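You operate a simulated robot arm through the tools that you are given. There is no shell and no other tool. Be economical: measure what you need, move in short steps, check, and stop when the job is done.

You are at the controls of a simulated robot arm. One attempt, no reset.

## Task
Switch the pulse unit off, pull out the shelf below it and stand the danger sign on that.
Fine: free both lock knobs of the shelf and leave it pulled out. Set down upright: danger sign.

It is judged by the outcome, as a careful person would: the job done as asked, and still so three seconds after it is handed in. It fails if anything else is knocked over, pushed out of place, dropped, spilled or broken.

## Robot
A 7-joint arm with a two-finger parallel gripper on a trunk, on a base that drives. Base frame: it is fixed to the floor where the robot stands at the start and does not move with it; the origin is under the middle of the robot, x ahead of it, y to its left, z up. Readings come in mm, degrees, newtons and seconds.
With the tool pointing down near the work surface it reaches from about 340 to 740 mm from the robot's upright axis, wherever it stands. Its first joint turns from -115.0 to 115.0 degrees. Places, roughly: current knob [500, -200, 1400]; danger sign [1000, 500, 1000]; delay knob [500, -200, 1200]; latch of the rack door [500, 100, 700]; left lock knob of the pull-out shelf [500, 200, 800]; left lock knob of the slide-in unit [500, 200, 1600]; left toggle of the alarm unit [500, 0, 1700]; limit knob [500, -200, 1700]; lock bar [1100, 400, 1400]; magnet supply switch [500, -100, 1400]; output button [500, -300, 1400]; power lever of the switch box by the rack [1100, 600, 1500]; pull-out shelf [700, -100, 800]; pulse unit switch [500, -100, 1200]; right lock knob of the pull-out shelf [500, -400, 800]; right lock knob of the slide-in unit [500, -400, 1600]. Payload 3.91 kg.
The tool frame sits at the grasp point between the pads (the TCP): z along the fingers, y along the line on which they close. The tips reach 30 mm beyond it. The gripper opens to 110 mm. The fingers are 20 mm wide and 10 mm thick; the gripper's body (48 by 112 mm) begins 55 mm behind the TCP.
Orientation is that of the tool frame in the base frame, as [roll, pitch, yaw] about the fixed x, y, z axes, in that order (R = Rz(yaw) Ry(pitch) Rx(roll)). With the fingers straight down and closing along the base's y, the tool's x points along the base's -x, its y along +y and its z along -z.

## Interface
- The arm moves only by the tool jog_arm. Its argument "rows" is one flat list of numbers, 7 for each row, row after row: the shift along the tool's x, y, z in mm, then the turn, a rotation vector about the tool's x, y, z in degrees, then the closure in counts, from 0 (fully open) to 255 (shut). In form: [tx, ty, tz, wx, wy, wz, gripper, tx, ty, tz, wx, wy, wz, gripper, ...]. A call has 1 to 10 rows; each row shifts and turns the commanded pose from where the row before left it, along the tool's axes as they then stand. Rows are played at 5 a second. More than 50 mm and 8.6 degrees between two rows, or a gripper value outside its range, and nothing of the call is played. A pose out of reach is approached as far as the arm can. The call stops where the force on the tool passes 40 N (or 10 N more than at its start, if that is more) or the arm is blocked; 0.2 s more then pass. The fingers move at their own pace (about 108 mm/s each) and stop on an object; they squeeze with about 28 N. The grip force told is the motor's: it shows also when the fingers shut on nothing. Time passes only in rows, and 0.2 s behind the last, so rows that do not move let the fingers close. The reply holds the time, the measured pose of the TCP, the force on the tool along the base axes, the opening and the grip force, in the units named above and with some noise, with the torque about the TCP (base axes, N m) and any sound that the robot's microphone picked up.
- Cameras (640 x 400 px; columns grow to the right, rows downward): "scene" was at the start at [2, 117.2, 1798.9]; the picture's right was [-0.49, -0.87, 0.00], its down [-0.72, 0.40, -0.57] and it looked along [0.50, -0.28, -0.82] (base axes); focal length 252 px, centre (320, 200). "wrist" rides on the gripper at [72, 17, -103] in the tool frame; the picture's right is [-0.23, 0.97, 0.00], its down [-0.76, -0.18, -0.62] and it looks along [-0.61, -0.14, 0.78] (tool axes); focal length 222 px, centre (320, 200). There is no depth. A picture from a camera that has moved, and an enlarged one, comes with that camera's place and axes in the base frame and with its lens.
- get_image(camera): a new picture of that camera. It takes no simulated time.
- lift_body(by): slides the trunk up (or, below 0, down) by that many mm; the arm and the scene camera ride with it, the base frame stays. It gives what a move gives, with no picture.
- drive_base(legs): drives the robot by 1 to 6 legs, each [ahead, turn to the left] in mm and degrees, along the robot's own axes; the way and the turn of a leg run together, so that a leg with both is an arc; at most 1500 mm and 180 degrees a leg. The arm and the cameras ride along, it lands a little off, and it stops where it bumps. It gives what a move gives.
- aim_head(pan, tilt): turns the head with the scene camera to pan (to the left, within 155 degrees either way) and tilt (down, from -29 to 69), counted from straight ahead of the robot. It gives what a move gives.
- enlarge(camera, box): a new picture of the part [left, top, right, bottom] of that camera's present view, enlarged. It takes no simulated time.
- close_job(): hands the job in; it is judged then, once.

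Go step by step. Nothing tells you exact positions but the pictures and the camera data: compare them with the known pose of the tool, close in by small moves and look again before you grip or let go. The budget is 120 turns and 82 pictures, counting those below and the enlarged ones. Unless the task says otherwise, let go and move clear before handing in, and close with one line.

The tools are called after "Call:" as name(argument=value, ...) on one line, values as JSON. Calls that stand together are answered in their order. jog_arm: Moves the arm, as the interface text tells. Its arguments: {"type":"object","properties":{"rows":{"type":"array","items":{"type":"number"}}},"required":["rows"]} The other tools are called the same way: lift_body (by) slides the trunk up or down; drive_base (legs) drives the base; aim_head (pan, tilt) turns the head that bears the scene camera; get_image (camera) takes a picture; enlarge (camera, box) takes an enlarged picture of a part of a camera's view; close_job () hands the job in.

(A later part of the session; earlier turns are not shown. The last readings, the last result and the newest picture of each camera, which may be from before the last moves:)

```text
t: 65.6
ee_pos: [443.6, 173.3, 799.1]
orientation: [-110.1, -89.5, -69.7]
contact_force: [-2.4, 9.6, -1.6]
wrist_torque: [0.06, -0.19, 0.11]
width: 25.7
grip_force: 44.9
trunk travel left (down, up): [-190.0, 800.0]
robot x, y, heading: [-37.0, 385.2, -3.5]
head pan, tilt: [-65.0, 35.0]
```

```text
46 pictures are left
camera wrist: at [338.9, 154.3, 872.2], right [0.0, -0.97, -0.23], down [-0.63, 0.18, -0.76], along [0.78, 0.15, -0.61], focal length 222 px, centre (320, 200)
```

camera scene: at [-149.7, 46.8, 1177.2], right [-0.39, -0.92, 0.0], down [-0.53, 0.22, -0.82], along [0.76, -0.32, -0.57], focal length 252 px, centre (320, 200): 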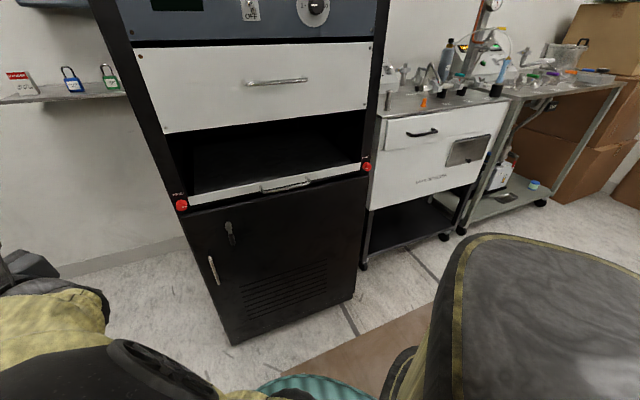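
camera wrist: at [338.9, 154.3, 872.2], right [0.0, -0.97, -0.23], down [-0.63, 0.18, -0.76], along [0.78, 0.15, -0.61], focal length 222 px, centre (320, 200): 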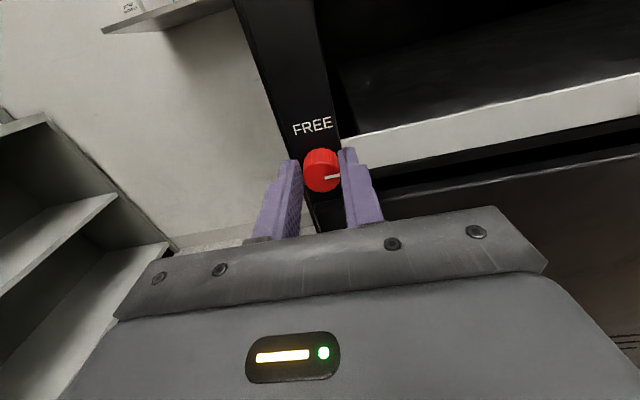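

Gripped the knob (25.7 mm). Turn it counter-clockwise.

Call:
jog_arm(rows=[0, -1, 0, 0, 0, -8.5, 255, 0, 0, 0, 0, 0, -8.5, 255, 0, 0, 0, 0, 0, -8.5, 255, 0, 0, 0, 0, 0, -8.5, 255, 0, 0, 0, 0, 0, -8.5, 255, 0, 0, 0, 0, 0, -8.5, 255, 0, 0, 0, 0, 0, -8.5, 255, 0, 0, 0, 0, 0, -8.5, 255, 0, 0, 0, 0, 0, -8.5, 255, 0, 0, 0, 0, 0, -8.5, 255])

Call:
get_image(camera="wrist")

```text
t: 66.9
ee_pos: [442.1, 176.6, 797.6]
orientation: [90.6, -45.3, 90.4]
contact_force: [-8.5, 6.5, -2.0]
wrist_torque: [0.0, -0.61, 0.53]
width: 25.6
grip_force: 45.0
trunk travel left (down, up): [-190.0, 800.0]
robot x, y, heading: [-38.1, 383.4, -3.7]
head pan, tilt: [-65.0, 35.0]
stopped in row 6: the force on the tool passed its limit at 41 N (the readings are from after the stop); the commanded pose is now the measured one
```

```text
45 pictures are left
camera wrist: at [338.7, 213.2, 862.2], right [0.01, -0.85, 0.52], down [-0.62, -0.42, -0.66], along [0.78, -0.32, -0.54], focal length 222 px, centre (320, 200)
```

wrist: 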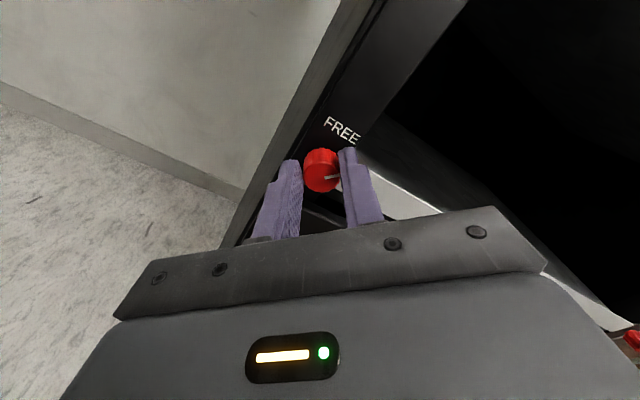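

The knob has followed 45°; lateral force built up from slight misalignment, and the commanded pose is now relaxed. I continue, 1 mm back.

Call:
jog_arm(rows=[0.7, -0.7, -1, 0, 0, -6, 255, 0, 0, 0, 0, 0, -6, 255, 0, 0, 0, 0, 0, -6, 255, 0, 0, 0, 0, 0, -6, 255])

```text
t: 67.9
ee_pos: [442.6, 177.6, 796.4]
orientation: [90.5, -21.2, 90.4]
contact_force: [5.4, 12.7, -2.8]
wrist_torque: [0.03, 0.16, -0.71]
width: 25.6
grip_force: 45.2
trunk travel left (down, up): [-190.0, 800.0]
robot x, y, heading: [-35.5, 386.7, -3.5]
head pan, tilt: [-65.0, 35.0]
```

Call:
jog_arm(rows=[1, -0.5, 0, 0, 0, -6, 255, 0, 0, 0, 0, 0, -6, 255, 0, 0, 0, 0, 0, -5, 255, 0, 0, 0, 0, 0, -4, 255])

Call:
get_image(camera="wrist")

```text
t: 68.9
ee_pos: [441.7, 177.5, 793.3]
orientation: [90.7, -0.3, 90.5]
contact_force: [-1.0, 15.7, -20.2]
wrist_torque: [0.44, 0.16, -0.14]
width: 25.7
grip_force: 45.0
trunk travel left (down, up): [-190.0, 800.0]
robot x, y, heading: [-36.4, 384.2, -3.5]
head pan, tilt: [-65.0, 35.0]
```

```text
44 pictures are left
camera wrist: at [338.3, 248.3, 813.3], right [0.01, -0.23, 0.97], down [-0.62, -0.77, -0.17], along [0.79, -0.6, -0.15], focal length 222 px, centre (320, 200)
```

wrist: 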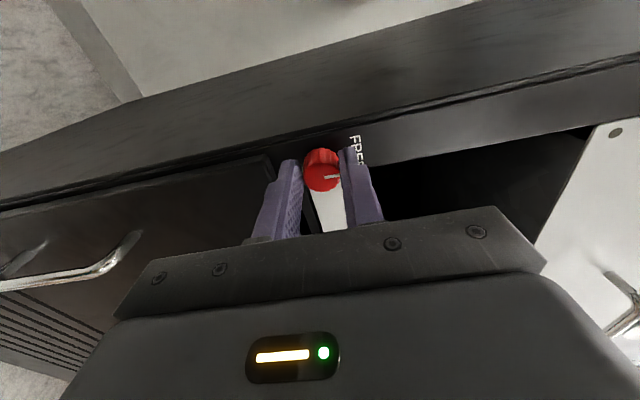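

The pointer now aims at FREE. Release and back off, then check.

Call:
jog_arm(rows=[0, 0, 0, 0, 0, 0, 100, 0, 0, 0, 0, 0, 0, 100, 0, 0, -20, 0, 0, 0, 100, 0, 0, -20, 0, 0, 0, 100])

Call:
aim_head(pan=-30, tilt=40)

Call:
get_image(camera="wrist")

Call:
get_image(camera="scene")

```text
t: 69.9
ee_pos: [400.8, 176.0, 796.8]
orientation: [90.4, -0.3, 90.5]
contact_force: [-0.2, 0.5, -0.7]
wrist_torque: [0.03, 0.0, 0.0]
width: 67.1
grip_force: 0.1
trunk travel left (down, up): [-190.0, 800.0]
robot x, y, heading: [-37.1, 384.6, -3.2]
head pan, tilt: [-65.0, 35.0]
```

```text
t: 71.0
ee_pos: [401.6, 176.7, 797.0]
orientation: [90.4, -0.3, 90.4]
contact_force: [0.7, -0.2, 0.3]
wrist_torque: [0.01, 0.02, -0.01]
width: 66.8
grip_force: 0.1
trunk travel left (down, up): [-190.0, 800.0]
robot x, y, heading: [-36.8, 380.6, -3.5]
head pan, tilt: [-30.0, 40.0]
```

```text
43 pictures are left
camera wrist: at [297.8, 247.0, 815.0], right [0.01, -0.23, 0.97], down [-0.62, -0.77, -0.18], along [0.79, -0.6, -0.15], focal length 222 px, centre (320, 200)
```

wrist: 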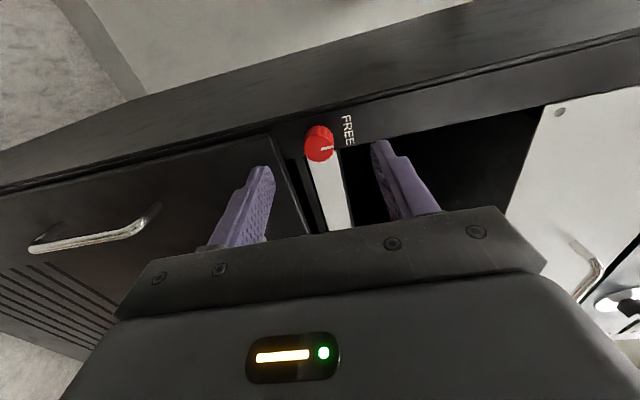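

```text
42 pictures are left
camera scene: at [-19.6, 492.3, 1084.8], right [-0.55, -0.83, 0.0], down [-0.54, 0.36, -0.77], along [0.64, -0.42, -0.64], focal length 252 px, centre (320, 200)
```

scene: 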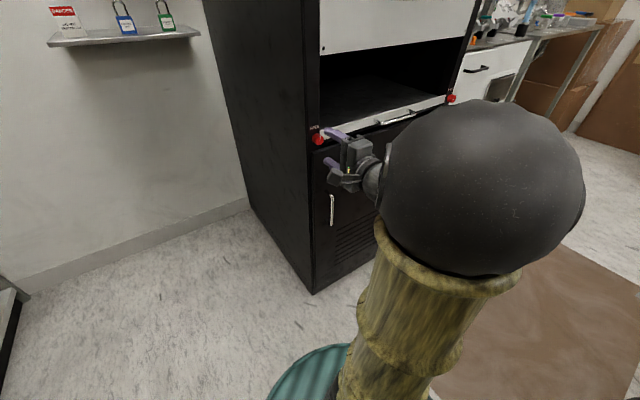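

Left lock is free. For the right knob (y≈-370) I move the base ~545 mm to the right with the same relative pose: turn right, drive, turn back.

Call:
drive_base(legs=[[0, -85], [545, 0], [0, 85]])

Call:
get_image(camera="wrist")

Call:
get_image(camera="scene")

```text
t: 85.1
ee_pos: [420.7, -363.4, 797.0]
orientation: [90.4, -0.4, 91.5]
contact_force: [0.7, -0.3, 0.4]
wrist_torque: [0.0, 0.02, -0.02]
width: 67.1
grip_force: 0.0
trunk travel left (down, up): [-190.0, 800.0]
robot x, y, heading: [-25.4, -165.1, -2.8]
head pan, tilt: [-30.0, 40.0]
```

```text
41 pictures are left
camera wrist: at [315.3, -293.4, 815.1], right [0.01, -0.23, 0.97], down [-0.61, -0.78, -0.18], along [0.8, -0.59, -0.15], focal length 222 px, centre (320, 200)
```

wrist: 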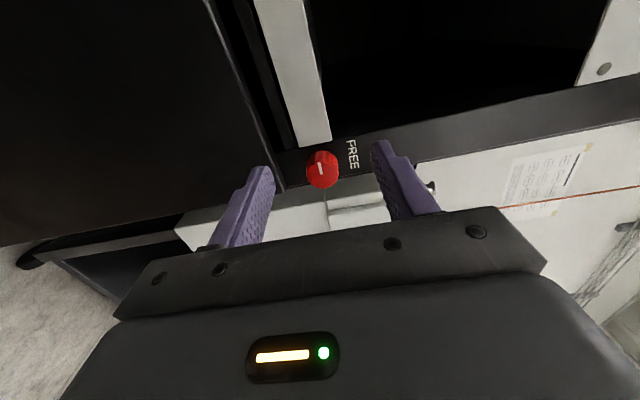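

```text
40 pictures are left
camera scene: at [-5.8, -53.2, 1084.8], right [-0.54, -0.84, 0.0], down [-0.54, 0.35, -0.77], along [0.64, -0.41, -0.64], focal length 252 px, centre (320, 200)
```

scene: 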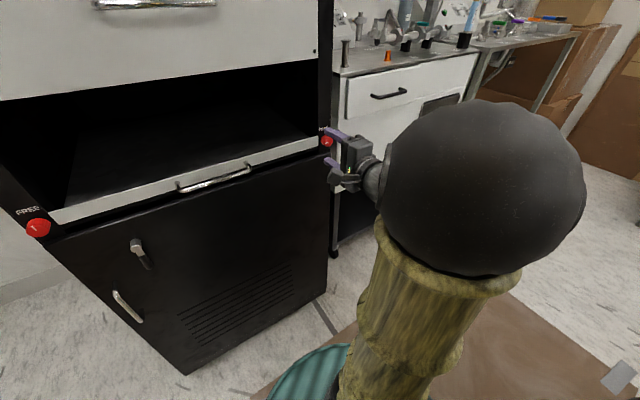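

The right knob points left (toward shelf); FREE is up, so turn clockwise. I align (y −9 mm) and check before gripping.

Call:
jog_arm(rows=[-9, 0, 0, -1, 0, 0, 140, 0, 0, 5, 0, 0, 0, 140, 0, 0, 0, 0, 0, 0, 140])

Call:
get_image(camera="wrist")

```text
t: 85.9
ee_pos: [425.0, -371.8, 796.6]
orientation: [89.3, -0.4, 91.4]
contact_force: [-1.4, -1.2, 0.9]
wrist_torque: [0.01, 0.01, 0.0]
width: 49.7
grip_force: 0.1
trunk travel left (down, up): [-190.0, 800.0]
robot x, y, heading: [-21.8, -163.6, -2.7]
head pan, tilt: [-30.0, 40.0]
```

```text
39 pictures are left
camera wrist: at [319.9, -302.1, 812.7], right [0.0, -0.23, 0.97], down [-0.6, -0.77, -0.19], along [0.8, -0.59, -0.14], focal length 222 px, centre (320, 200)
```

wrist: 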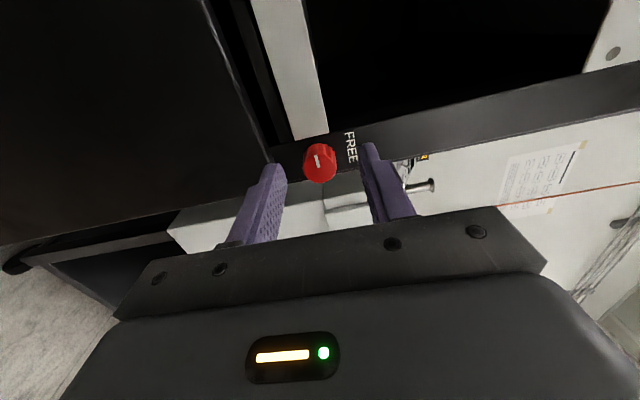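

Call:
jog_arm(rows=[-2, 0, 9, 0.7, -1.4, 0, 140, 0, 0, 9, 0, 0, 0, 140, 0, 0, 0, 0, 0, 0, 255, 0, 0, 0, 0, 0, 0, 255])

Call:
get_image(camera="wrist")

```text
t: 86.9
ee_pos: [445.0, -373.3, 793.7]
orientation: [90.4, -0.4, 90.0]
contact_force: [-4.9, 2.5, -13.5]
wrist_torque: [0.09, 0.07, -0.46]
width: 25.6
grip_force: 45.4
trunk travel left (down, up): [-190.0, 800.0]
robot x, y, heading: [-23.7, -163.1, -2.6]
head pan, tilt: [-30.0, 40.0]
```

```text
38 pictures are left
camera wrist: at [340.8, -301.2, 812.7], right [0.01, -0.23, 0.97], down [-0.62, -0.76, -0.18], along [0.78, -0.61, -0.15], focal length 222 px, centre (320, 200)
```

wrist: 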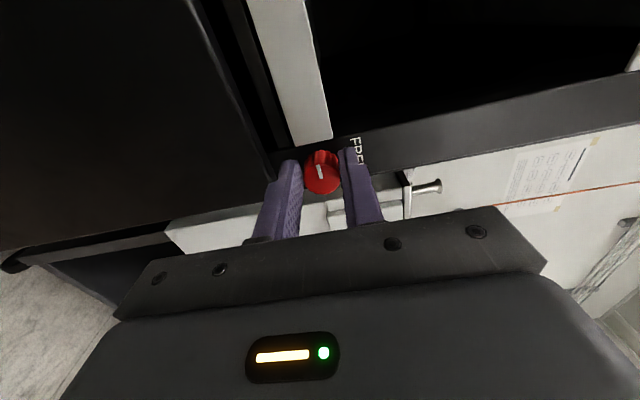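

Call:
jog_arm(rows=[0, -2.5, -1, 0, 0, 6, 255, 0, 0, 0, 0, 0, 8, 255, 0, 0, 0, 0, 0, 8, 255, 0, 0, 0, 0, 0, 8, 255, 0, 0, 0, 0, 0, 8, 255, 0, 0, 0, 0, 0, 8, 255])

```text
t: 88.0
ee_pos: [443.9, -374.1, 797.6]
orientation: [89.6, -33.2, 90.1]
contact_force: [11.5, -2.4, 4.7]
wrist_torque: [-0.03, 0.72, -0.52]
width: 25.7
grip_force: 44.9
trunk travel left (down, up): [-190.0, 800.0]
robot x, y, heading: [-25.2, -162.4, -2.8]
head pan, tilt: [-30.0, 40.0]
stopped in row 5: the force on the tool passed its limit at 42 N (the readings are from after the stop); the commanded pose is now the measured one
```

Call:
jog_arm(rows=[0, 0, 0, 0, 0, 6, 255, 0, 0, 0, 0, 0, 6, 255, 0, 0, 0, 0, 0, 6, 255, 0, 0, 0, 0, 0, 6, 255, 0, 0, 0, 0, 0, 6, 255])

Call:
get_image(camera="wrist")

```text
t: 89.3
ee_pos: [443.8, -375.8, 799.4]
orientation: [88.5, -62.6, 90.9]
contact_force: [9.4, -5.2, 2.4]
wrist_torque: [-0.04, 0.61, -0.09]
width: 25.8
grip_force: 44.7
trunk travel left (down, up): [-190.0, 800.0]
robot x, y, heading: [-26.2, -161.7, -2.7]
head pan, tilt: [-30.0, 40.0]
stopped in row 5: the force on the tool passed its limit at 40 N (the readings are from after the stop); the commanded pose is now the measured one
```

```text
37 pictures are left
camera wrist: at [339.4, -357.7, 870.4], right [-0.01, -0.97, 0.25], down [-0.62, -0.19, -0.77], along [0.79, -0.16, -0.59], focal length 222 px, centre (320, 200)
```

wrist: 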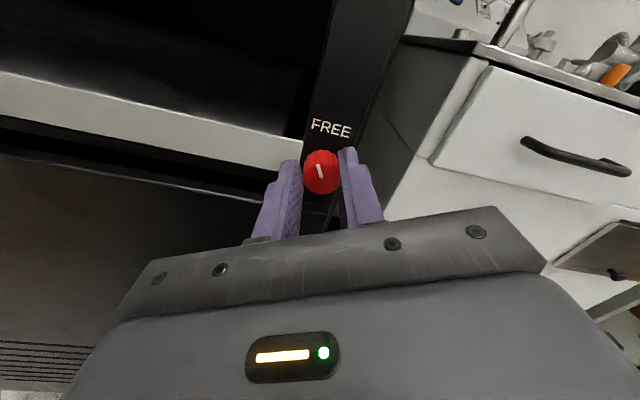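

Call:
jog_arm(rows=[0, 0, 0, 0, 0, 6, 255, 0, 0, 0, 0, 0, 6, 255, 0, 0, 0, 0, 0, 6, 255, 0, 0, 0, 0, 0, 6, 255, 0, 0, 0, 0, 0, 3, 255])

Call:
get_image(camera="wrist")

```text
t: 90.5
ee_pos: [443.8, -378.6, 800.3]
orientation: [14.1, -89.3, 165.3]
contact_force: [14.9, -27.9, 11.1]
wrist_torque: [-0.14, 0.64, -0.39]
width: 25.6
grip_force: 44.8
trunk travel left (down, up): [-190.0, 800.0]
robot x, y, heading: [-23.5, -162.3, -2.8]
head pan, tilt: [-30.0, 40.0]
```

```text
36 pictures are left
camera wrist: at [338.8, -395.0, 871.2], right [-0.01, -0.97, -0.22], down [-0.61, 0.18, -0.77], along [0.79, 0.13, -0.6], focal length 222 px, centre (320, 200)
```

wrist: 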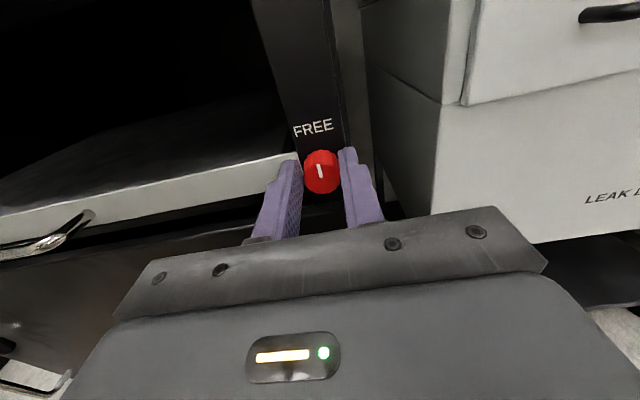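

Pointer is at FREE. Release, retract, and drive back to the left position (reverse of the previous path) — there I'll have free room behind to pull the shelf out.

Call:
jog_arm(rows=[0, 0, 0, 0, 0, 0, 100, 0, 0, 0, 0, 0, 0, 100, 0, 0, -15, 0, 0, 0, 100, 0, 0, -10, 0, 0, 0, 100])

Call:
enlarge(camera="wrist", box=[240, 80, 400, 200])

Call:
drive_base(legs=[[0, -85], [-545, 0], [0, 87]])

Call:
get_image(camera="wrist")

```text
t: 91.5
ee_pos: [417.9, -375.5, 800.3]
orientation: [29.0, -89.2, 150.6]
contact_force: [0.2, 0.6, 0.3]
wrist_torque: [-0.02, 0.01, -0.01]
width: 67.1
grip_force: 0.0
trunk travel left (down, up): [-190.0, 800.0]
robot x, y, heading: [-22.3, -163.2, -2.7]
head pan, tilt: [-30.0, 40.0]
```

```text
3.33 times, centred on (320, 140) of wrist
camera zoom: at [313.0, -392.1, 871.1], right [0.0, -0.98, -0.22], down [-0.61, 0.18, -0.77], along [0.79, 0.13, -0.6], focal length 740 px, centre (320, 400)
```

zoom: 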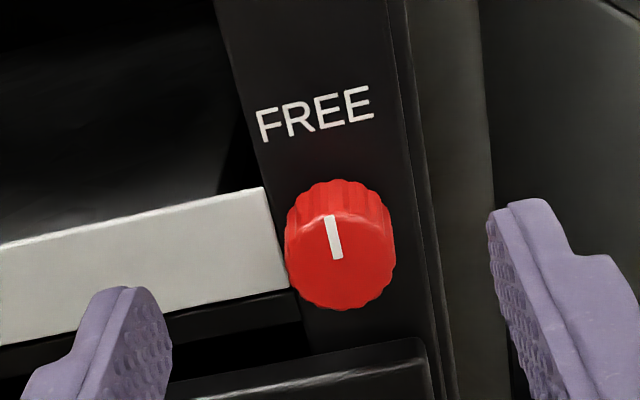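

```text
t: 105.8
ee_pos: [408.0, 174.9, 799.4]
orientation: [28.3, -89.2, 152.1]
contact_force: [-0.7, -0.2, 0.3]
wrist_torque: [0.01, -0.02, 0.01]
width: 66.8
grip_force: 0.0
trunk travel left (down, up): [-190.0, 800.0]
robot x, y, heading: [-36.1, 381.9, -2.0]
head pan, tilt: [-30.0, 40.0]
```

```text
34 pictures are left
camera wrist: at [304.1, 156.8, 871.2], right [0.01, -0.98, -0.22], down [-0.61, 0.17, -0.77], along [0.79, 0.14, -0.6], focal length 222 px, centre (320, 200)
```

wrist: 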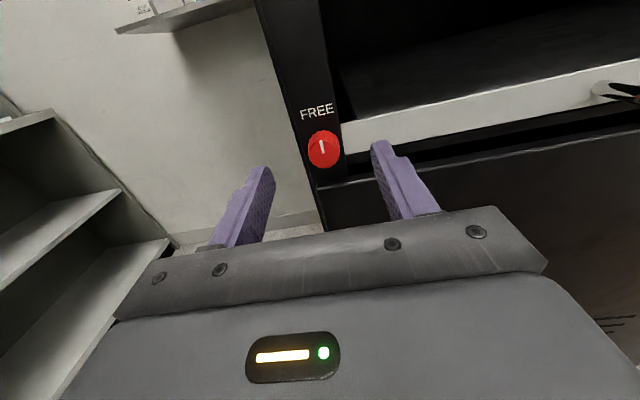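

Both locks FREE. Now I move right toward the shelf handle and roll the tool -90° so the fingers close vertically.

Call:
jog_arm(rows=[0, 40, -5, 0, 0, 0, 100, 0, 40, -5, 0, 0, 0, 100, 0, 40, 0, 0, 0, 0, 100, 0, 40, 0, 0, 0, 0, 100, 0, 40, 0, 0, 0, 0, 100, 0, 20, 0, 0, 0, 0, 100])

Call:
jog_arm(rows=[0, 0, 0, 0, 0, -8.5, 60, 0, 0, 0, 0, 0, -8.5, 60, 0, 0, 0, 0, 0, -8.5, 60, 0, 0, 0, 0, 0, -8.5, 60, 0, 0, 0, 0, 0, -8.5, 60, 0, 0, 0, 0, 0, -8.5, 60, 0, 0, 0, 0, 0, -8.5, 60, 0, 0, 0, 0, 0, -8.5, 60, 0, 0, 0, 0, 0, -8.5, 60, 0, 0, 0, 0, 0, -8.5, 60])

Call:
get_image(camera="wrist")

Call:
get_image(camera="scene")

```text
t: 107.2
ee_pos: [398.7, -45.3, 801.8]
orientation: [27.5, -89.2, 152.8]
contact_force: [0.2, -0.2, 0.4]
wrist_torque: [0.0, -0.02, 0.01]
width: 67.0
grip_force: 0.0
trunk travel left (down, up): [-190.0, 800.0]
robot x, y, heading: [-35.0, 386.1, -2.2]
head pan, tilt: [-30.0, 40.0]
```

```text
t: 109.4
ee_pos: [400.3, -45.6, 800.9]
orientation: [89.3, -4.5, 90.4]
contact_force: [0.1, 0.4, 0.1]
wrist_torque: [-0.01, -0.01, 0.03]
width: 84.4
grip_force: 0.0
trunk travel left (down, up): [-190.0, 800.0]
robot x, y, heading: [-32.7, 382.5, -2.1]
head pan, tilt: [-30.0, 40.0]
```

```text
33 pictures are left
camera wrist: at [295.8, 24.1, 822.5], right [-0.01, -0.3, 0.95], down [-0.62, -0.75, -0.24], along [0.79, -0.59, -0.18], focal length 222 px, centre (320, 200)
```

wrist: 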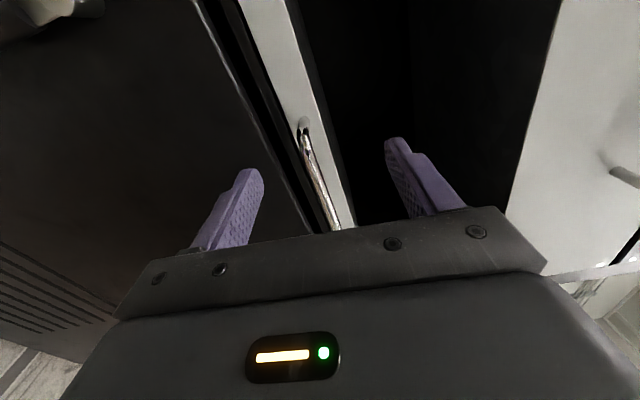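

```text
32 pictures are left
camera scene: at [-18.3, 492.2, 1084.8], right [-0.53, -0.85, 0.0], down [-0.54, 0.34, -0.77], along [0.65, -0.41, -0.64], focal length 252 px, centre (320, 200)
```

scene: 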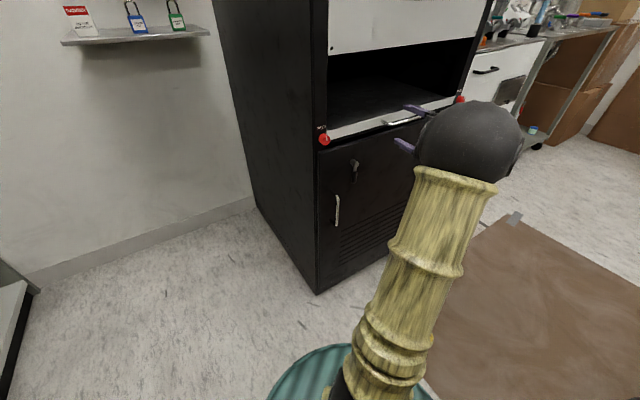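

Handle bar is at about z=795, spanning y −30…−165. I move to y≈−75, advance around the bar and look.

Call:
jog_arm(rows=[-30, -6, 0, 0, 0, -4.5, 60, 0, 0, 18, 0, 0, 0, 60, 0, 0, 17, 0, 0, 0, 60])

Call:
get_image(camera="wrist")

```text
t: 110.2
ee_pos: [434.9, -76.0, 792.6]
orientation: [89.3, -0.2, 90.2]
contact_force: [-0.2, -0.9, -0.5]
wrist_torque: [0.01, -0.02, -0.01]
width: 84.2
grip_force: 0.1
trunk travel left (down, up): [-190.0, 800.0]
robot x, y, heading: [-35.8, 387.3, -2.0]
head pan, tilt: [-30.0, 40.0]
```

```text
31 pictures are left
camera wrist: at [330.3, -5.0, 808.9], right [-0.01, -0.23, 0.97], down [-0.62, -0.76, -0.19], along [0.79, -0.6, -0.13], focal length 222 px, centre (320, 200)
```

wrist: 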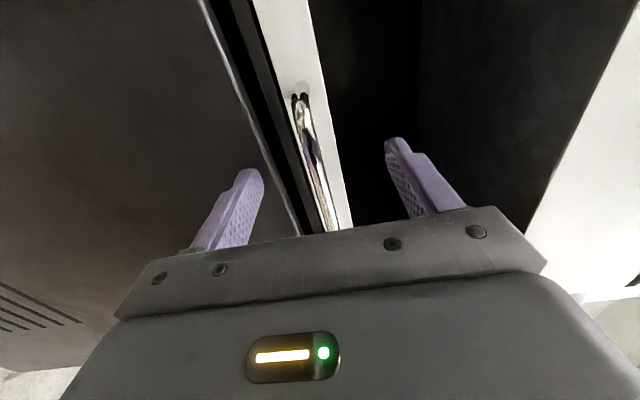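

Bar is centred between the fingers. Close.

Call:
jog_arm(rows=[0, 0, 6, 0, 0, 0, 255, 0, 0, 0, 0, 0, 0, 255, 0, 0, 0, 0, 0, 0, 255, 0, 0, 0, 0, 0, 0, 255])

Call:
get_image(camera="wrist")

```text
t: 111.2
ee_pos: [440.5, -76.0, 791.3]
orientation: [89.3, -0.1, 90.3]
contact_force: [-3.3, 3.3, -6.2]
wrist_torque: [-0.18, 0.07, 0.18]
width: 9.6
grip_force: 45.3
trunk travel left (down, up): [-190.0, 800.0]
robot x, y, heading: [-38.2, 382.4, -2.0]
head pan, tilt: [-30.0, 40.0]
```

```text
30 pictures are left
camera wrist: at [336.6, -4.5, 808.3], right [-0.01, -0.23, 0.97], down [-0.62, -0.76, -0.19], along [0.79, -0.6, -0.13], focal length 222 px, centre (320, 200)
```

wrist: 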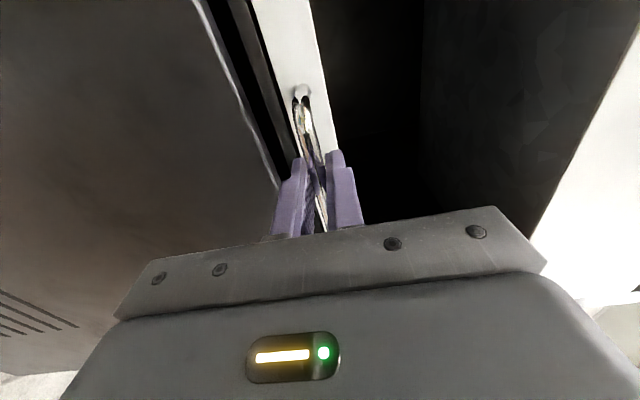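

Bar gripped. Pull back with the arm in steps.

Call:
jog_arm(rows=[0, 0, -15, 0, 0, 0, 255, 0, 0, -20, 0, 0, 0, 255, 0, 0, -20, 0, 0, 0, 255, 0, 0, -20, 0, 0, 0, 255, 0, 0, -20, 0, 0, 0, 255, 0, 0, -20, 0, 0, 0, 255])

Call:
get_image(camera="scene")

```text
t: 112.6
ee_pos: [326.1, -76.1, 792.1]
orientation: [89.3, -0.1, 90.2]
contact_force: [-0.2, -2.8, -7.3]
wrist_torque: [-0.11, 0.02, 0.67]
width: 9.7
grip_force: 45.2
trunk travel left (down, up): [-190.0, 800.0]
robot x, y, heading: [-34.9, 384.6, -2.1]
head pan, tilt: [-30.0, 40.0]
```

```text
29 pictures are left
camera scene: at [-17.9, 491.6, 1084.8], right [-0.53, -0.85, 0.0], down [-0.54, 0.34, -0.77], along [0.65, -0.41, -0.64], focal length 252 px, centre (320, 200)
```

scene: 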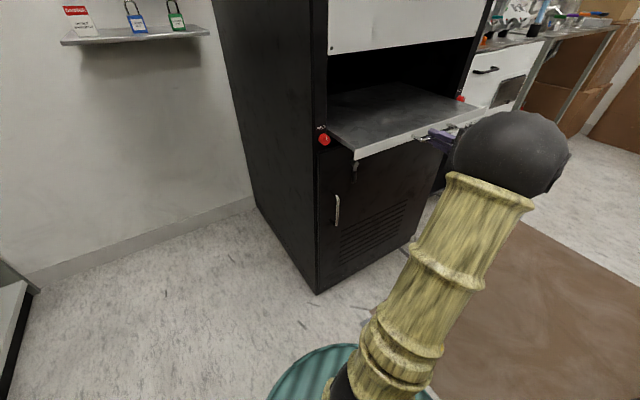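

The shelf slides out nicely (115 mm). Continue pulling.

Call:
jog_arm(rows=[0, 0, -20, 0, 0, 0, 255, 0, 0, -20, 0, 0, 0, 255, 0, 0, -20, 0, 0, 0, 255, 0, 0, -20, 0, 0, 0, 255, 0, 0, -20, 0, 0, 0, 255, 0, 0, -20, 0, 0, 0, 255, 0, 0, -20, 0, 0, 0, 255, 0, 0, -20, 0, 0, 0, 255])

Call:
get_image(camera="scene")

```text
t: 114.4
ee_pos: [163.8, -76.1, 792.8]
orientation: [89.2, 0.0, 90.4]
contact_force: [-0.8, 0.9, 11.5]
wrist_torque: [0.03, -0.12, -0.47]
width: 9.9
grip_force: 44.4
trunk travel left (down, up): [-190.0, 800.0]
robot x, y, heading: [-34.4, 381.2, -2.1]
head pan, tilt: [-30.0, 40.0]
```

```text
28 pictures are left
camera scene: at [-18.6, 492.8, 1084.8], right [-0.53, -0.85, 0.0], down [-0.54, 0.34, -0.77], along [0.65, -0.41, -0.64], focal length 252 px, centre (320, 200)
```

scene: 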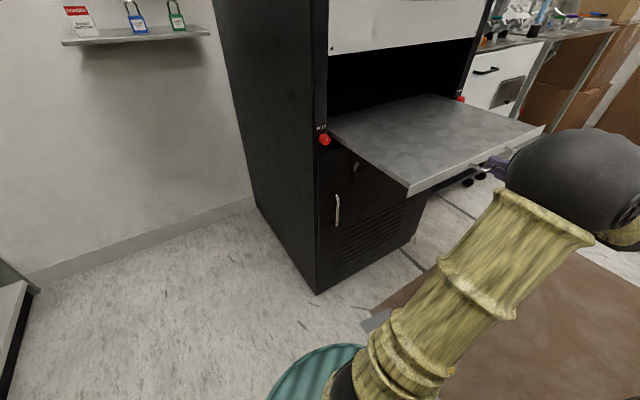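

Out 277 mm; I pull a bit further to see whether a stop is near.

Call:
jog_arm(rows=[0, 0, -15, 0, 0, 0, 255, 0, 0, -15, 0, 0, 0, 255, 0, 0, -15, 0, 0, 0, 255, 0, 0, -15, 0, 0, 0, 255])

```text
t: 115.0
ee_pos: [140.4, -76.5, 792.0]
orientation: [88.9, 0.2, 90.8]
contact_force: [7.5, -1.4, 6.0]
wrist_torque: [0.25, -0.12, -0.55]
width: 9.8
grip_force: 45.4
trunk travel left (down, up): [-190.0, 800.0]
robot x, y, heading: [-35.3, 384.1, -1.7]
head pan, tilt: [-30.0, 40.0]
stopped in row 3: the force on the tool passed its limit at 52 N (the readings are from after the stop); the commanded pose is now the measured one
```

The shelf is at its end stop (300 mm out). Release, back away and raise the hand.

Call:
jog_arm(rows=[0, 0, 0, 0, 0, 0, 100, 0, 0, 0, 0, 0, 0, 100, 0, 0, -20, 0, 0, 0, 100, 0, 0, -30, 0, 0, 0, 100, 0, 0, -20, 0, 0, 0, 100])

Call:
aim_head(pan=15, tilt=20)

Call:
get_image(camera="scene")

```text
t: 116.2
ee_pos: [68.7, -77.6, 790.8]
orientation: [89.1, 0.1, 90.8]
contact_force: [0.6, 0.7, 0.0]
wrist_torque: [0.01, 0.0, 0.02]
width: 66.8
grip_force: 0.0
trunk travel left (down, up): [-190.0, 800.0]
robot x, y, heading: [-37.1, 385.9, -1.8]
head pan, tilt: [-30.0, 40.0]
```

```text
t: 117.4
ee_pos: [68.3, -78.1, 790.0]
orientation: [89.1, 0.1, 90.8]
contact_force: [0.3, 0.0, 0.8]
wrist_torque: [-0.02, -0.01, 0.04]
width: 66.9
grip_force: 0.1
trunk travel left (down, up): [-190.0, 800.0]
robot x, y, heading: [-30.4, 382.8, -2.1]
head pan, tilt: [15.0, 20.0]
```

```text
27 pictures are left
camera scene: at [0.2, 558.1, 1116.1], right [0.22, -0.97, 0.0], down [-0.33, -0.08, -0.94], along [0.92, 0.21, -0.34], focal length 252 px, centre (320, 200)
```

scene: 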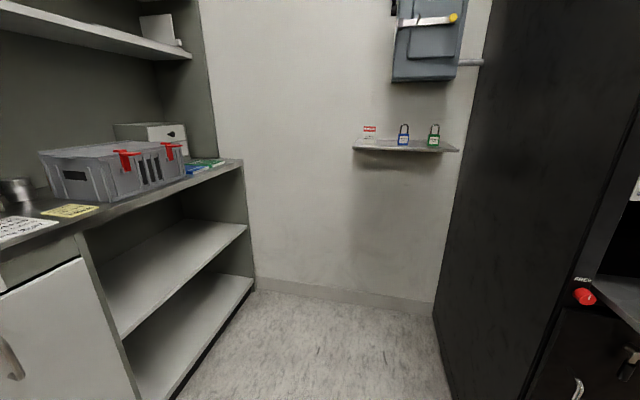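

Call:
enlarge(camera="scene", box=[340, 110, 470, 190])

```text
4.92 times, centred on (405, 150) of scene
camera zoom: at [0.2, 558.1, 1116.1], right [0.22, -0.97, 0.0], down [-0.33, -0.08, -0.94], along [0.92, 0.21, -0.34], focal length 1243 px, centre (-98, 446)
```

zoom: 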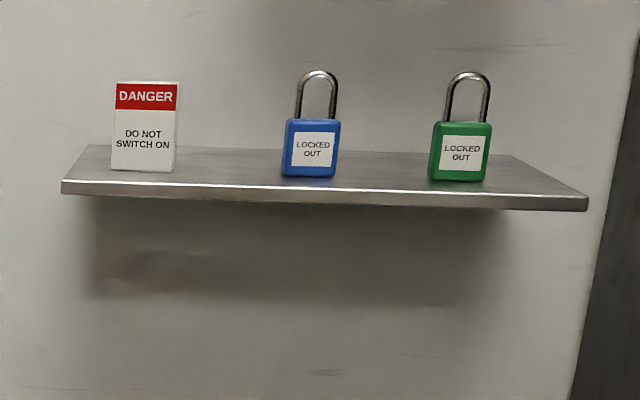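

The sign stands upright at roughly (1020, 598, base 990), facing me, about 49 mm wide and 72 mm high. I raise the trunk over the shelf, roll the tool back to camera-up, and bring the hand forward.

Call:
lift_body(by=240)

Call:
jog_arm(rows=[0, 0, 40, 0, 0, 8.5, 100, 0, 0, 40, 0, 0, 8.5, 100, 0, 0, 40, 0, 0, 8.5, 100, 0, 0, 40, 0, 0, 8.5, 100, 0, 0, 40, 0, 0, 8.5, 100, 0, 0, 40, 0, 0, 8.5, 100, 0, 0, 40, 0, 0, 8.5, 100, 0, 0, 40, 0, 0, 8.5, 100, 0, 0, 0, 0, 0, 8.5, 100, 0, 0, 0, 0, 0, 8.5, 100])

Call:
jog_arm(rows=[0, 0, 0, 0, 0, 4.5, 100, 0, -40, 0, 0, 0, 0, 100, 0, -40, 0, 0, 0, 0, 100, 0, -40, 0, 0, 0, 0, 100, 0, -40, 0, 0, 0, 0, 100, 0, -40, 0, 0, 0, 0, 100, 0, -40, 10, 0, 0, 0, 100])

Call:
get_image(camera="wrist")

```text
t: 119.9
ee_pos: [68.5, -77.0, 1030.8]
orientation: [89.0, 0.2, 90.8]
contact_force: [0.0, 0.7, -1.0]
wrist_torque: [-0.03, 0.02, 0.03]
width: 67.1
grip_force: 0.0
trunk travel left (down, up): [-430.0, 560.0]
robot x, y, heading: [-30.0, 385.5, -2.0]
head pan, tilt: [15.0, 20.0]
```

```text
t: 122.1
ee_pos: [388.1, -73.0, 1035.5]
orientation: [78.4, -85.0, 102.1]
contact_force: [0.4, 0.0, 0.9]
wrist_torque: [0.0, 0.0, 0.03]
width: 67.2
grip_force: 0.1
trunk travel left (down, up): [-430.0, 560.0]
robot x, y, heading: [-37.2, 386.2, -1.7]
head pan, tilt: [15.0, 20.0]
```

```text
t: 123.7
ee_pos: [396.1, 167.6, 1033.3]
orientation: [30.9, -88.7, 149.8]
contact_force: [1.3, 0.1, -0.6]
wrist_torque: [0.0, -0.04, -0.02]
width: 66.9
grip_force: 0.0
trunk travel left (down, up): [-430.0, 560.0]
robot x, y, heading: [-33.4, 384.2, -2.1]
head pan, tilt: [15.0, 20.0]
```

```text
25 pictures are left
camera wrist: at [291.3, 149.5, 1105.0], right [0.02, -0.98, -0.22], down [-0.61, 0.16, -0.77], along [0.79, 0.14, -0.59], focal length 222 px, centre (320, 200)
```

wrist: 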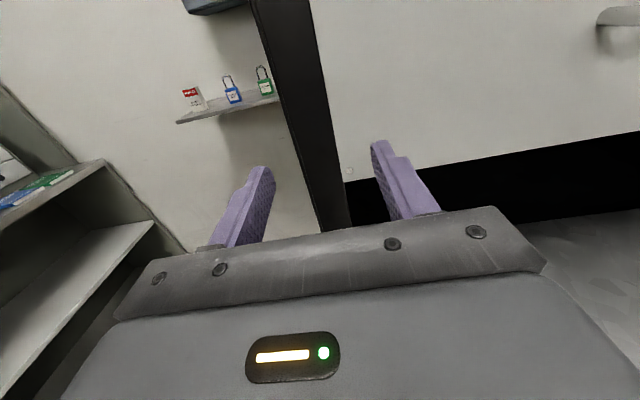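

The hand is placed; now drive to about (360, 650): back 80, turn left 31°, ahead 541, turn back.

Call:
drive_base(legs=[[-80, 0], [0, 31], [541, 0], [0, -29]])

Call:
get_image(camera="wrist")

Call:
get_image(camera="scene")

```text
t: 132.1
ee_pos: [802.2, 442.6, 1036.1]
orientation: [30.8, -88.8, 151.3]
contact_force: [1.0, 0.7, 0.1]
wrist_torque: [0.01, 0.01, 0.01]
width: 66.7
grip_force: 0.0
trunk travel left (down, up): [-430.0, 560.0]
robot x, y, heading: [366.5, 648.9, -0.6]
head pan, tilt: [15.0, 20.0]
```

```text
24 pictures are left
camera wrist: at [698.5, 422.5, 1105.0], right [0.04, -0.98, -0.22], down [-0.62, 0.15, -0.77], along [0.79, 0.16, -0.59], focal length 222 px, centre (320, 200)
```

wrist: 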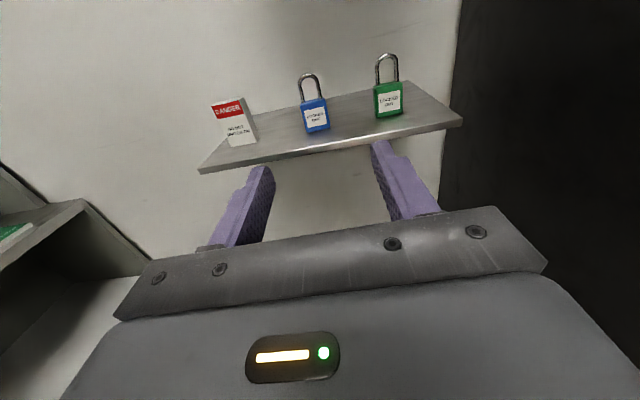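

```text
23 pictures are left
camera scene: at [397.6, 824.5, 1356.2], right [0.25, -0.97, 0.0], down [-0.33, -0.08, -0.94], along [0.91, 0.23, -0.34], focal length 252 px, centre (320, 200)
```

scene: 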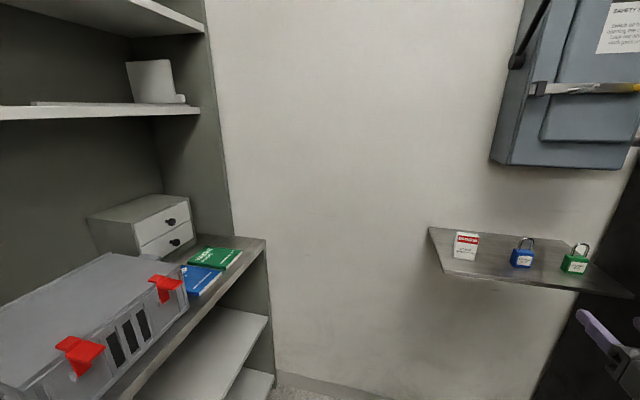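

Call:
enlarge(camera="wrist", box=[190, 80, 350, 180])

Call:
enlarge(camera="scene", box=[420, 215, 560, 300])

```text
4.00 times, centred on (270, 130) of wrist
camera zoom: at [698.5, 422.5, 1105.0], right [0.04, -0.98, -0.22], down [-0.62, 0.15, -0.77], along [0.79, 0.16, -0.59], focal length 888 px, centre (520, 480)
```

zoom: 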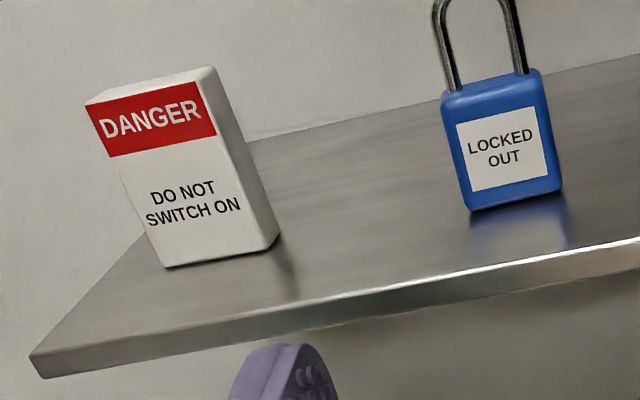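

```text
4.57 times, centred on (490, 258) of scene
camera zoom: at [397.6, 824.5, 1356.2], right [0.25, -0.97, 0.0], down [-0.33, -0.08, -0.94], along [0.91, 0.23, -0.34], focal length 1154 px, centre (-457, -63)
```

zoom: 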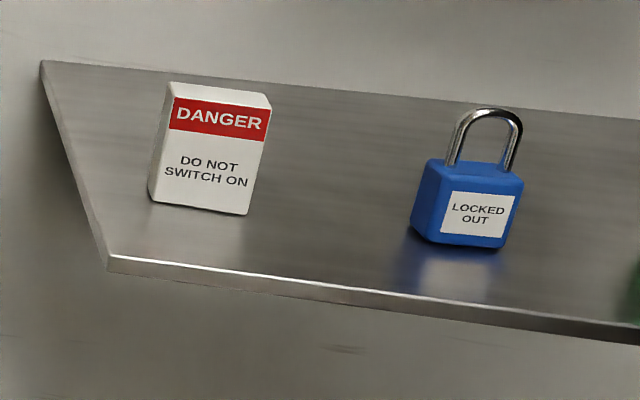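

The sign is a block: front face x≈1052, y 572–621 (centre 597), base z≈981, top≈1053. I move to a pre-grasp in front of it.

Call:
jog_arm(rows=[0, -40, 0, -1, -1, 0, 70, 0, -40, 0, -1, 0, 0, 70, 0, -40, 20, 0, 0, 0, 70, 0, -34, 35, 0, 0, 0, 70, -7, 0, 45, 0, 0, 0, 70, -7, 0, 45, 0, 0, 0, 70])

Call:
get_image(camera="wrist")

```text
t: 133.5
ee_pos: [911.5, 586.2, 1023.6]
orientation: [-83.9, -87.3, -96.1]
contact_force: [1.0, 2.0, 0.0]
wrist_torque: [0.0, 0.04, -0.25]
width: 79.9
grip_force: 0.2
out of reach, approached as far as the arm can: row 5, 6
trunk travel left (down, up): [-430.0, 560.0]
robot x, y, heading: [366.8, 649.1, -0.6]
head pan, tilt: [15.0, 20.0]
```

```text
20 pictures are left
camera wrist: at [808.1, 564.3, 1095.8], right [0.0, -0.96, -0.27], down [-0.62, 0.21, -0.76], along [0.79, 0.17, -0.6], focal length 222 px, centre (320, 200)
```

wrist: 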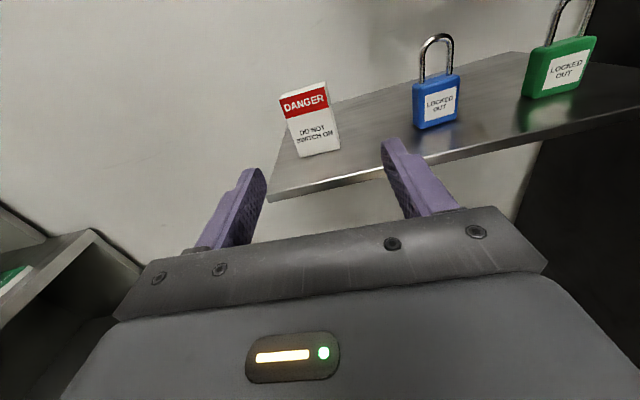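

The arm can't stretch further here, so I square up and advance with the base by 85 mm, leaving the tips short of the sign.

Call:
jog_arm(rows=[0, -11, 0, 0, 0, -2.5, 70, 0, 0, 0, 0, 0, 0, 70])

Call:
drive_base(legs=[[85, 0]])

Call:
get_image(camera="wrist")

```text
t: 134.1
ee_pos: [919.7, 585.3, 1016.6]
orientation: [-100.0, -87.0, -80.1]
contact_force: [0.3, 0.9, -0.3]
wrist_torque: [0.02, 0.02, -0.03]
width: 79.8
grip_force: 0.0
out of reach, approached as far as the arm can: row 1
trunk travel left (down, up): [-430.0, 560.0]
robot x, y, heading: [365.3, 649.9, -0.5]
head pan, tilt: [15.0, 20.0]
```

```text
t: 135.3
ee_pos: [1003.1, 582.9, 1015.4]
orientation: [-99.9, -87.0, -80.1]
contact_force: [0.2, 1.0, 0.5]
wrist_torque: [-0.02, 0.02, 0.0]
width: 79.8
grip_force: 0.0
trunk travel left (down, up): [-430.0, 560.0]
robot x, y, heading: [451.4, 642.0, -0.9]
head pan, tilt: [15.0, 20.0]
```

```text
19 pictures are left
camera wrist: at [900.6, 562.7, 1088.8], right [0.0, -0.96, -0.28], down [-0.63, 0.22, -0.75], along [0.78, 0.17, -0.61], focal length 222 px, centre (320, 200)
```

wrist: 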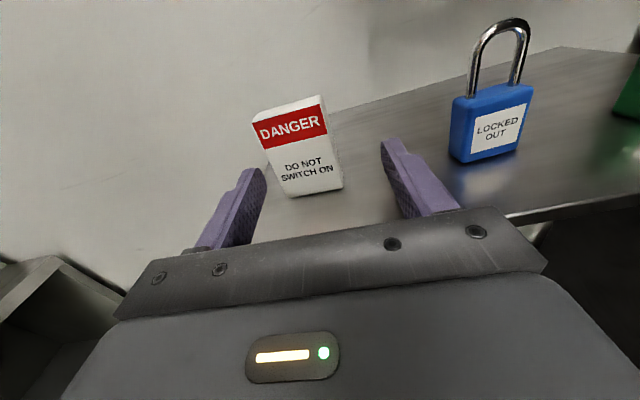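

Wrist limit leaves TCP 14 mm right of the sign; a small base turn of 1.5° left fixes that.

Call:
drive_base(legs=[[0, 1.5]])

Call:
get_image(camera="wrist")

```text
t: 136.1
ee_pos: [1004.3, 597.7, 1016.4]
orientation: [-99.9, -87.0, -78.6]
contact_force: [0.0, -0.2, 0.7]
wrist_torque: [0.01, -0.01, 0.0]
width: 79.8
grip_force: 0.1
trunk travel left (down, up): [-430.0, 560.0]
robot x, y, heading: [449.3, 648.3, 0.8]
head pan, tilt: [15.0, 20.0]
```

```text
18 pictures are left
camera wrist: at [902.5, 574.3, 1088.8], right [0.02, -0.96, -0.28], down [-0.64, 0.2, -0.75], along [0.77, 0.19, -0.61], focal length 222 px, centre (320, 200)
```

wrist: 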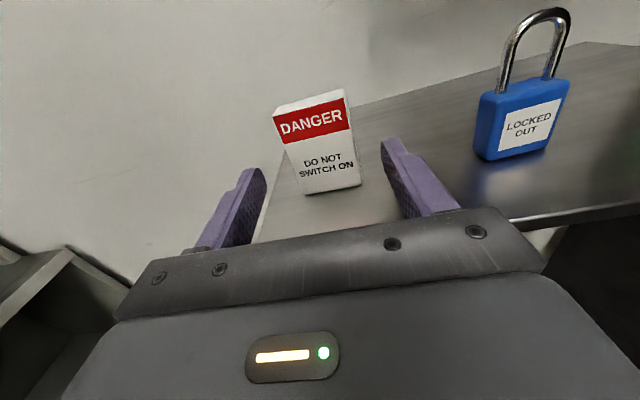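

Sign is centred at y≈597.5 in line with the TCP. Advance 50 mm with the base.

Call:
drive_base(legs=[[50, 0]])

Call:
get_image(camera="wrist")

```text
t: 137.1
ee_pos: [1046.9, 599.8, 1013.2]
orientation: [-109.2, -86.8, -69.3]
contact_force: [-15.5, 3.1, 8.3]
wrist_torque: [-0.02, 0.97, -0.39]
width: 79.8
grip_force: 0.0
trunk travel left (down, up): [-430.0, 560.0]
robot x, y, heading: [500.1, 646.4, 0.8]
head pan, tilt: [15.0, 20.0]
stopped in leg 1: the robot was blocked; the commanded pose is now the measured one
```

```text
17 pictures are left
camera wrist: at [946.1, 575.9, 1087.2], right [0.02, -0.96, -0.28], down [-0.64, 0.2, -0.74], along [0.77, 0.19, -0.61], focal length 222 px, centre (320, 200)
```

wrist: 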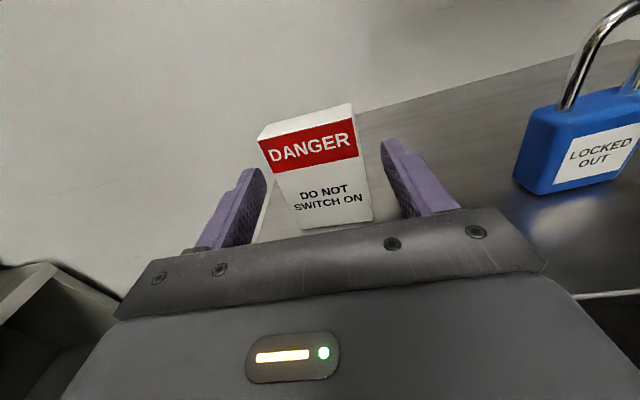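

The hand's underside just touched the ledge edge, but the tips already overlap the sign's depth by ~27 mm. I relieve the contact (up 8 mm, back 2 mm) and then grip.

Call:
lift_body(by=8)

Call:
jog_arm(rows=[0, 0, 0, 0, 0, 0, 110, 0, 0, 0, 0, 0, 0, 110])

Call:
get_image(camera="wrist")

```text
t: 137.7
ee_pos: [1047.9, 599.1, 1019.4]
orientation: [-114.4, -86.6, -64.4]
contact_force: [-22.6, 2.3, -11.0]
wrist_torque: [0.22, 0.18, -0.42]
width: 80.1
grip_force: 0.0
trunk travel left (down, up): [-438.0, 552.0]
robot x, y, heading: [498.8, 648.7, 0.8]
head pan, tilt: [15.0, 20.0]
```

```text
t: 138.3
ee_pos: [1049.0, 599.3, 1019.7]
orientation: [-113.0, -86.7, -65.7]
contact_force: [-25.7, 0.6, -15.7]
wrist_torque: [0.26, 0.14, -0.37]
width: 62.6
grip_force: 0.1
trunk travel left (down, up): [-438.0, 552.0]
robot x, y, heading: [496.3, 645.8, 0.7]
head pan, tilt: [15.0, 20.0]
```

```text
16 pictures are left
camera wrist: at [946.7, 575.1, 1093.6], right [0.02, -0.96, -0.28], down [-0.65, 0.2, -0.74], along [0.76, 0.19, -0.62], focal length 222 px, centre (320, 200)
```

wrist: 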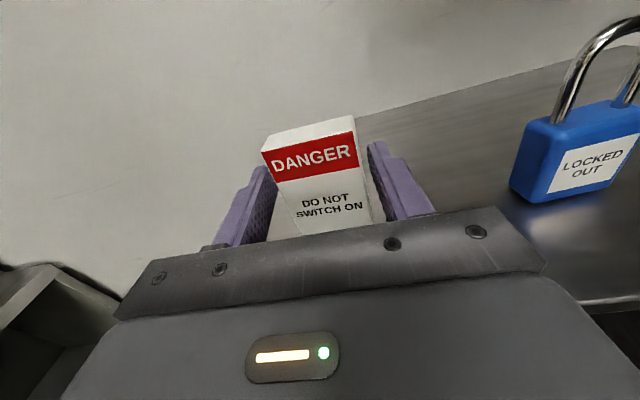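

Fingertips seem to be pressing the wall behind. I back off 4 mm, then close.

Call:
jog_arm(rows=[0, 0, -4, 0, 0, 0, 110, 0, 0, 0, 0, 0, 0, 110])

```text
t: 138.9
ee_pos: [1047.2, 598.5, 1021.4]
orientation: [-109.1, -86.9, -69.6]
contact_force: [-0.3, -0.4, 0.0]
wrist_torque: [-0.01, 0.03, -0.04]
width: 62.8
grip_force: 0.0
trunk travel left (down, up): [-438.0, 552.0]
robot x, y, heading: [501.5, 648.0, 1.0]
head pan, tilt: [15.0, 20.0]
```

Call:
jog_arm(rows=[0, 0, 0, 0, 0, 0, 150, 0, 0, 0, 0, 0, 0, 255, 0, 0, 0, 0, 0, 0, 255])

Call:
lift_body(by=30)

Call:
get_image(camera="wrist")

```text
t: 139.7
ee_pos: [1046.4, 599.0, 1021.4]
orientation: [-109.5, -86.8, -69.1]
contact_force: [3.0, -0.3, 6.7]
wrist_torque: [-0.17, -0.19, 0.03]
width: 49.0
grip_force: 27.8
trunk travel left (down, up): [-438.0, 552.0]
robot x, y, heading: [492.9, 649.5, 1.1]
head pan, tilt: [15.0, 20.0]
```

```text
t: 140.4
ee_pos: [1047.4, 598.8, 1049.0]
orientation: [-112.8, -86.7, -65.8]
contact_force: [0.0, -0.6, -0.9]
wrist_torque: [-0.03, -0.01, 0.0]
width: 49.1
grip_force: 28.0
trunk travel left (down, up): [-468.0, 522.0]
robot x, y, heading: [499.3, 650.1, 1.1]
head pan, tilt: [15.0, 20.0]
```

```text
15 pictures are left
camera wrist: at [945.0, 575.1, 1123.6], right [0.02, -0.96, -0.28], down [-0.64, 0.2, -0.74], along [0.76, 0.19, -0.62], focal length 222 px, centre (320, 200)
```

wrist: 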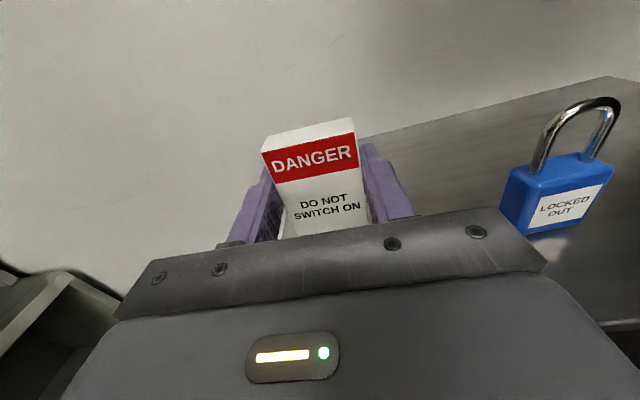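

The sign is held (49 mm) and clear of the ledge. I back straight out to x≈-40, then turn right 55° so the hand hangs above the pulled-out shelf's left front area.

Call:
drive_base(legs=[[-540, 0], [0, -56]])

Call:
aim_head(pan=0, tilt=40)

Call:
get_image(camera="scene")

Call:
get_image(camera="wrist")

```text
t: 147.5
ee_pos: [228.9, 159.1, 1049.0]
orientation: [-112.1, -86.7, -122.4]
contact_force: [-0.1, 0.0, 0.3]
wrist_torque: [-0.02, 0.03, 0.02]
width: 49.3
grip_force: 28.3
trunk travel left (down, up): [-468.0, 522.0]
robot x, y, heading: [-39.0, 640.9, -54.8]
head pan, tilt: [15.0, 20.0]
```

```text
t: 148.4
ee_pos: [230.2, 160.2, 1049.7]
orientation: [-112.2, -86.6, -122.3]
contact_force: [1.2, 0.0, -0.3]
wrist_torque: [0.0, 0.04, -0.02]
width: 48.9
grip_force: 27.7
trunk travel left (down, up): [-468.0, 522.0]
robot x, y, heading: [-36.5, 641.4, -54.9]
head pan, tilt: [0.0, 40.0]
```

```text
14 pictures are left
camera scene: at [100.7, 707.8, 1362.8], right [-0.82, -0.58, 0.0], down [-0.37, 0.53, -0.77], along [0.44, -0.63, -0.64], focal length 252 px, centre (320, 200)
```

scene: 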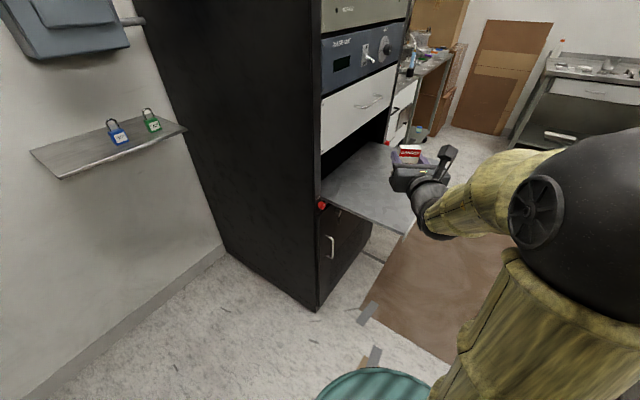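

```text
13 pictures are left
camera wrist: at [153.4, 230.4, 1123.8], right [-0.78, -0.55, -0.28], down [-0.19, 0.65, -0.74], along [0.59, -0.52, -0.62], focal length 222 px, centre (320, 200)
```

wrist: 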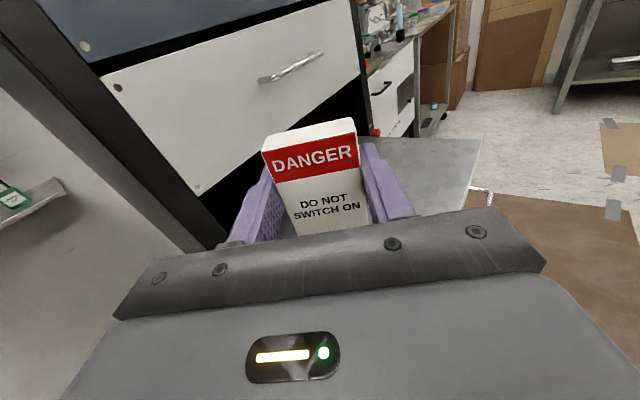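

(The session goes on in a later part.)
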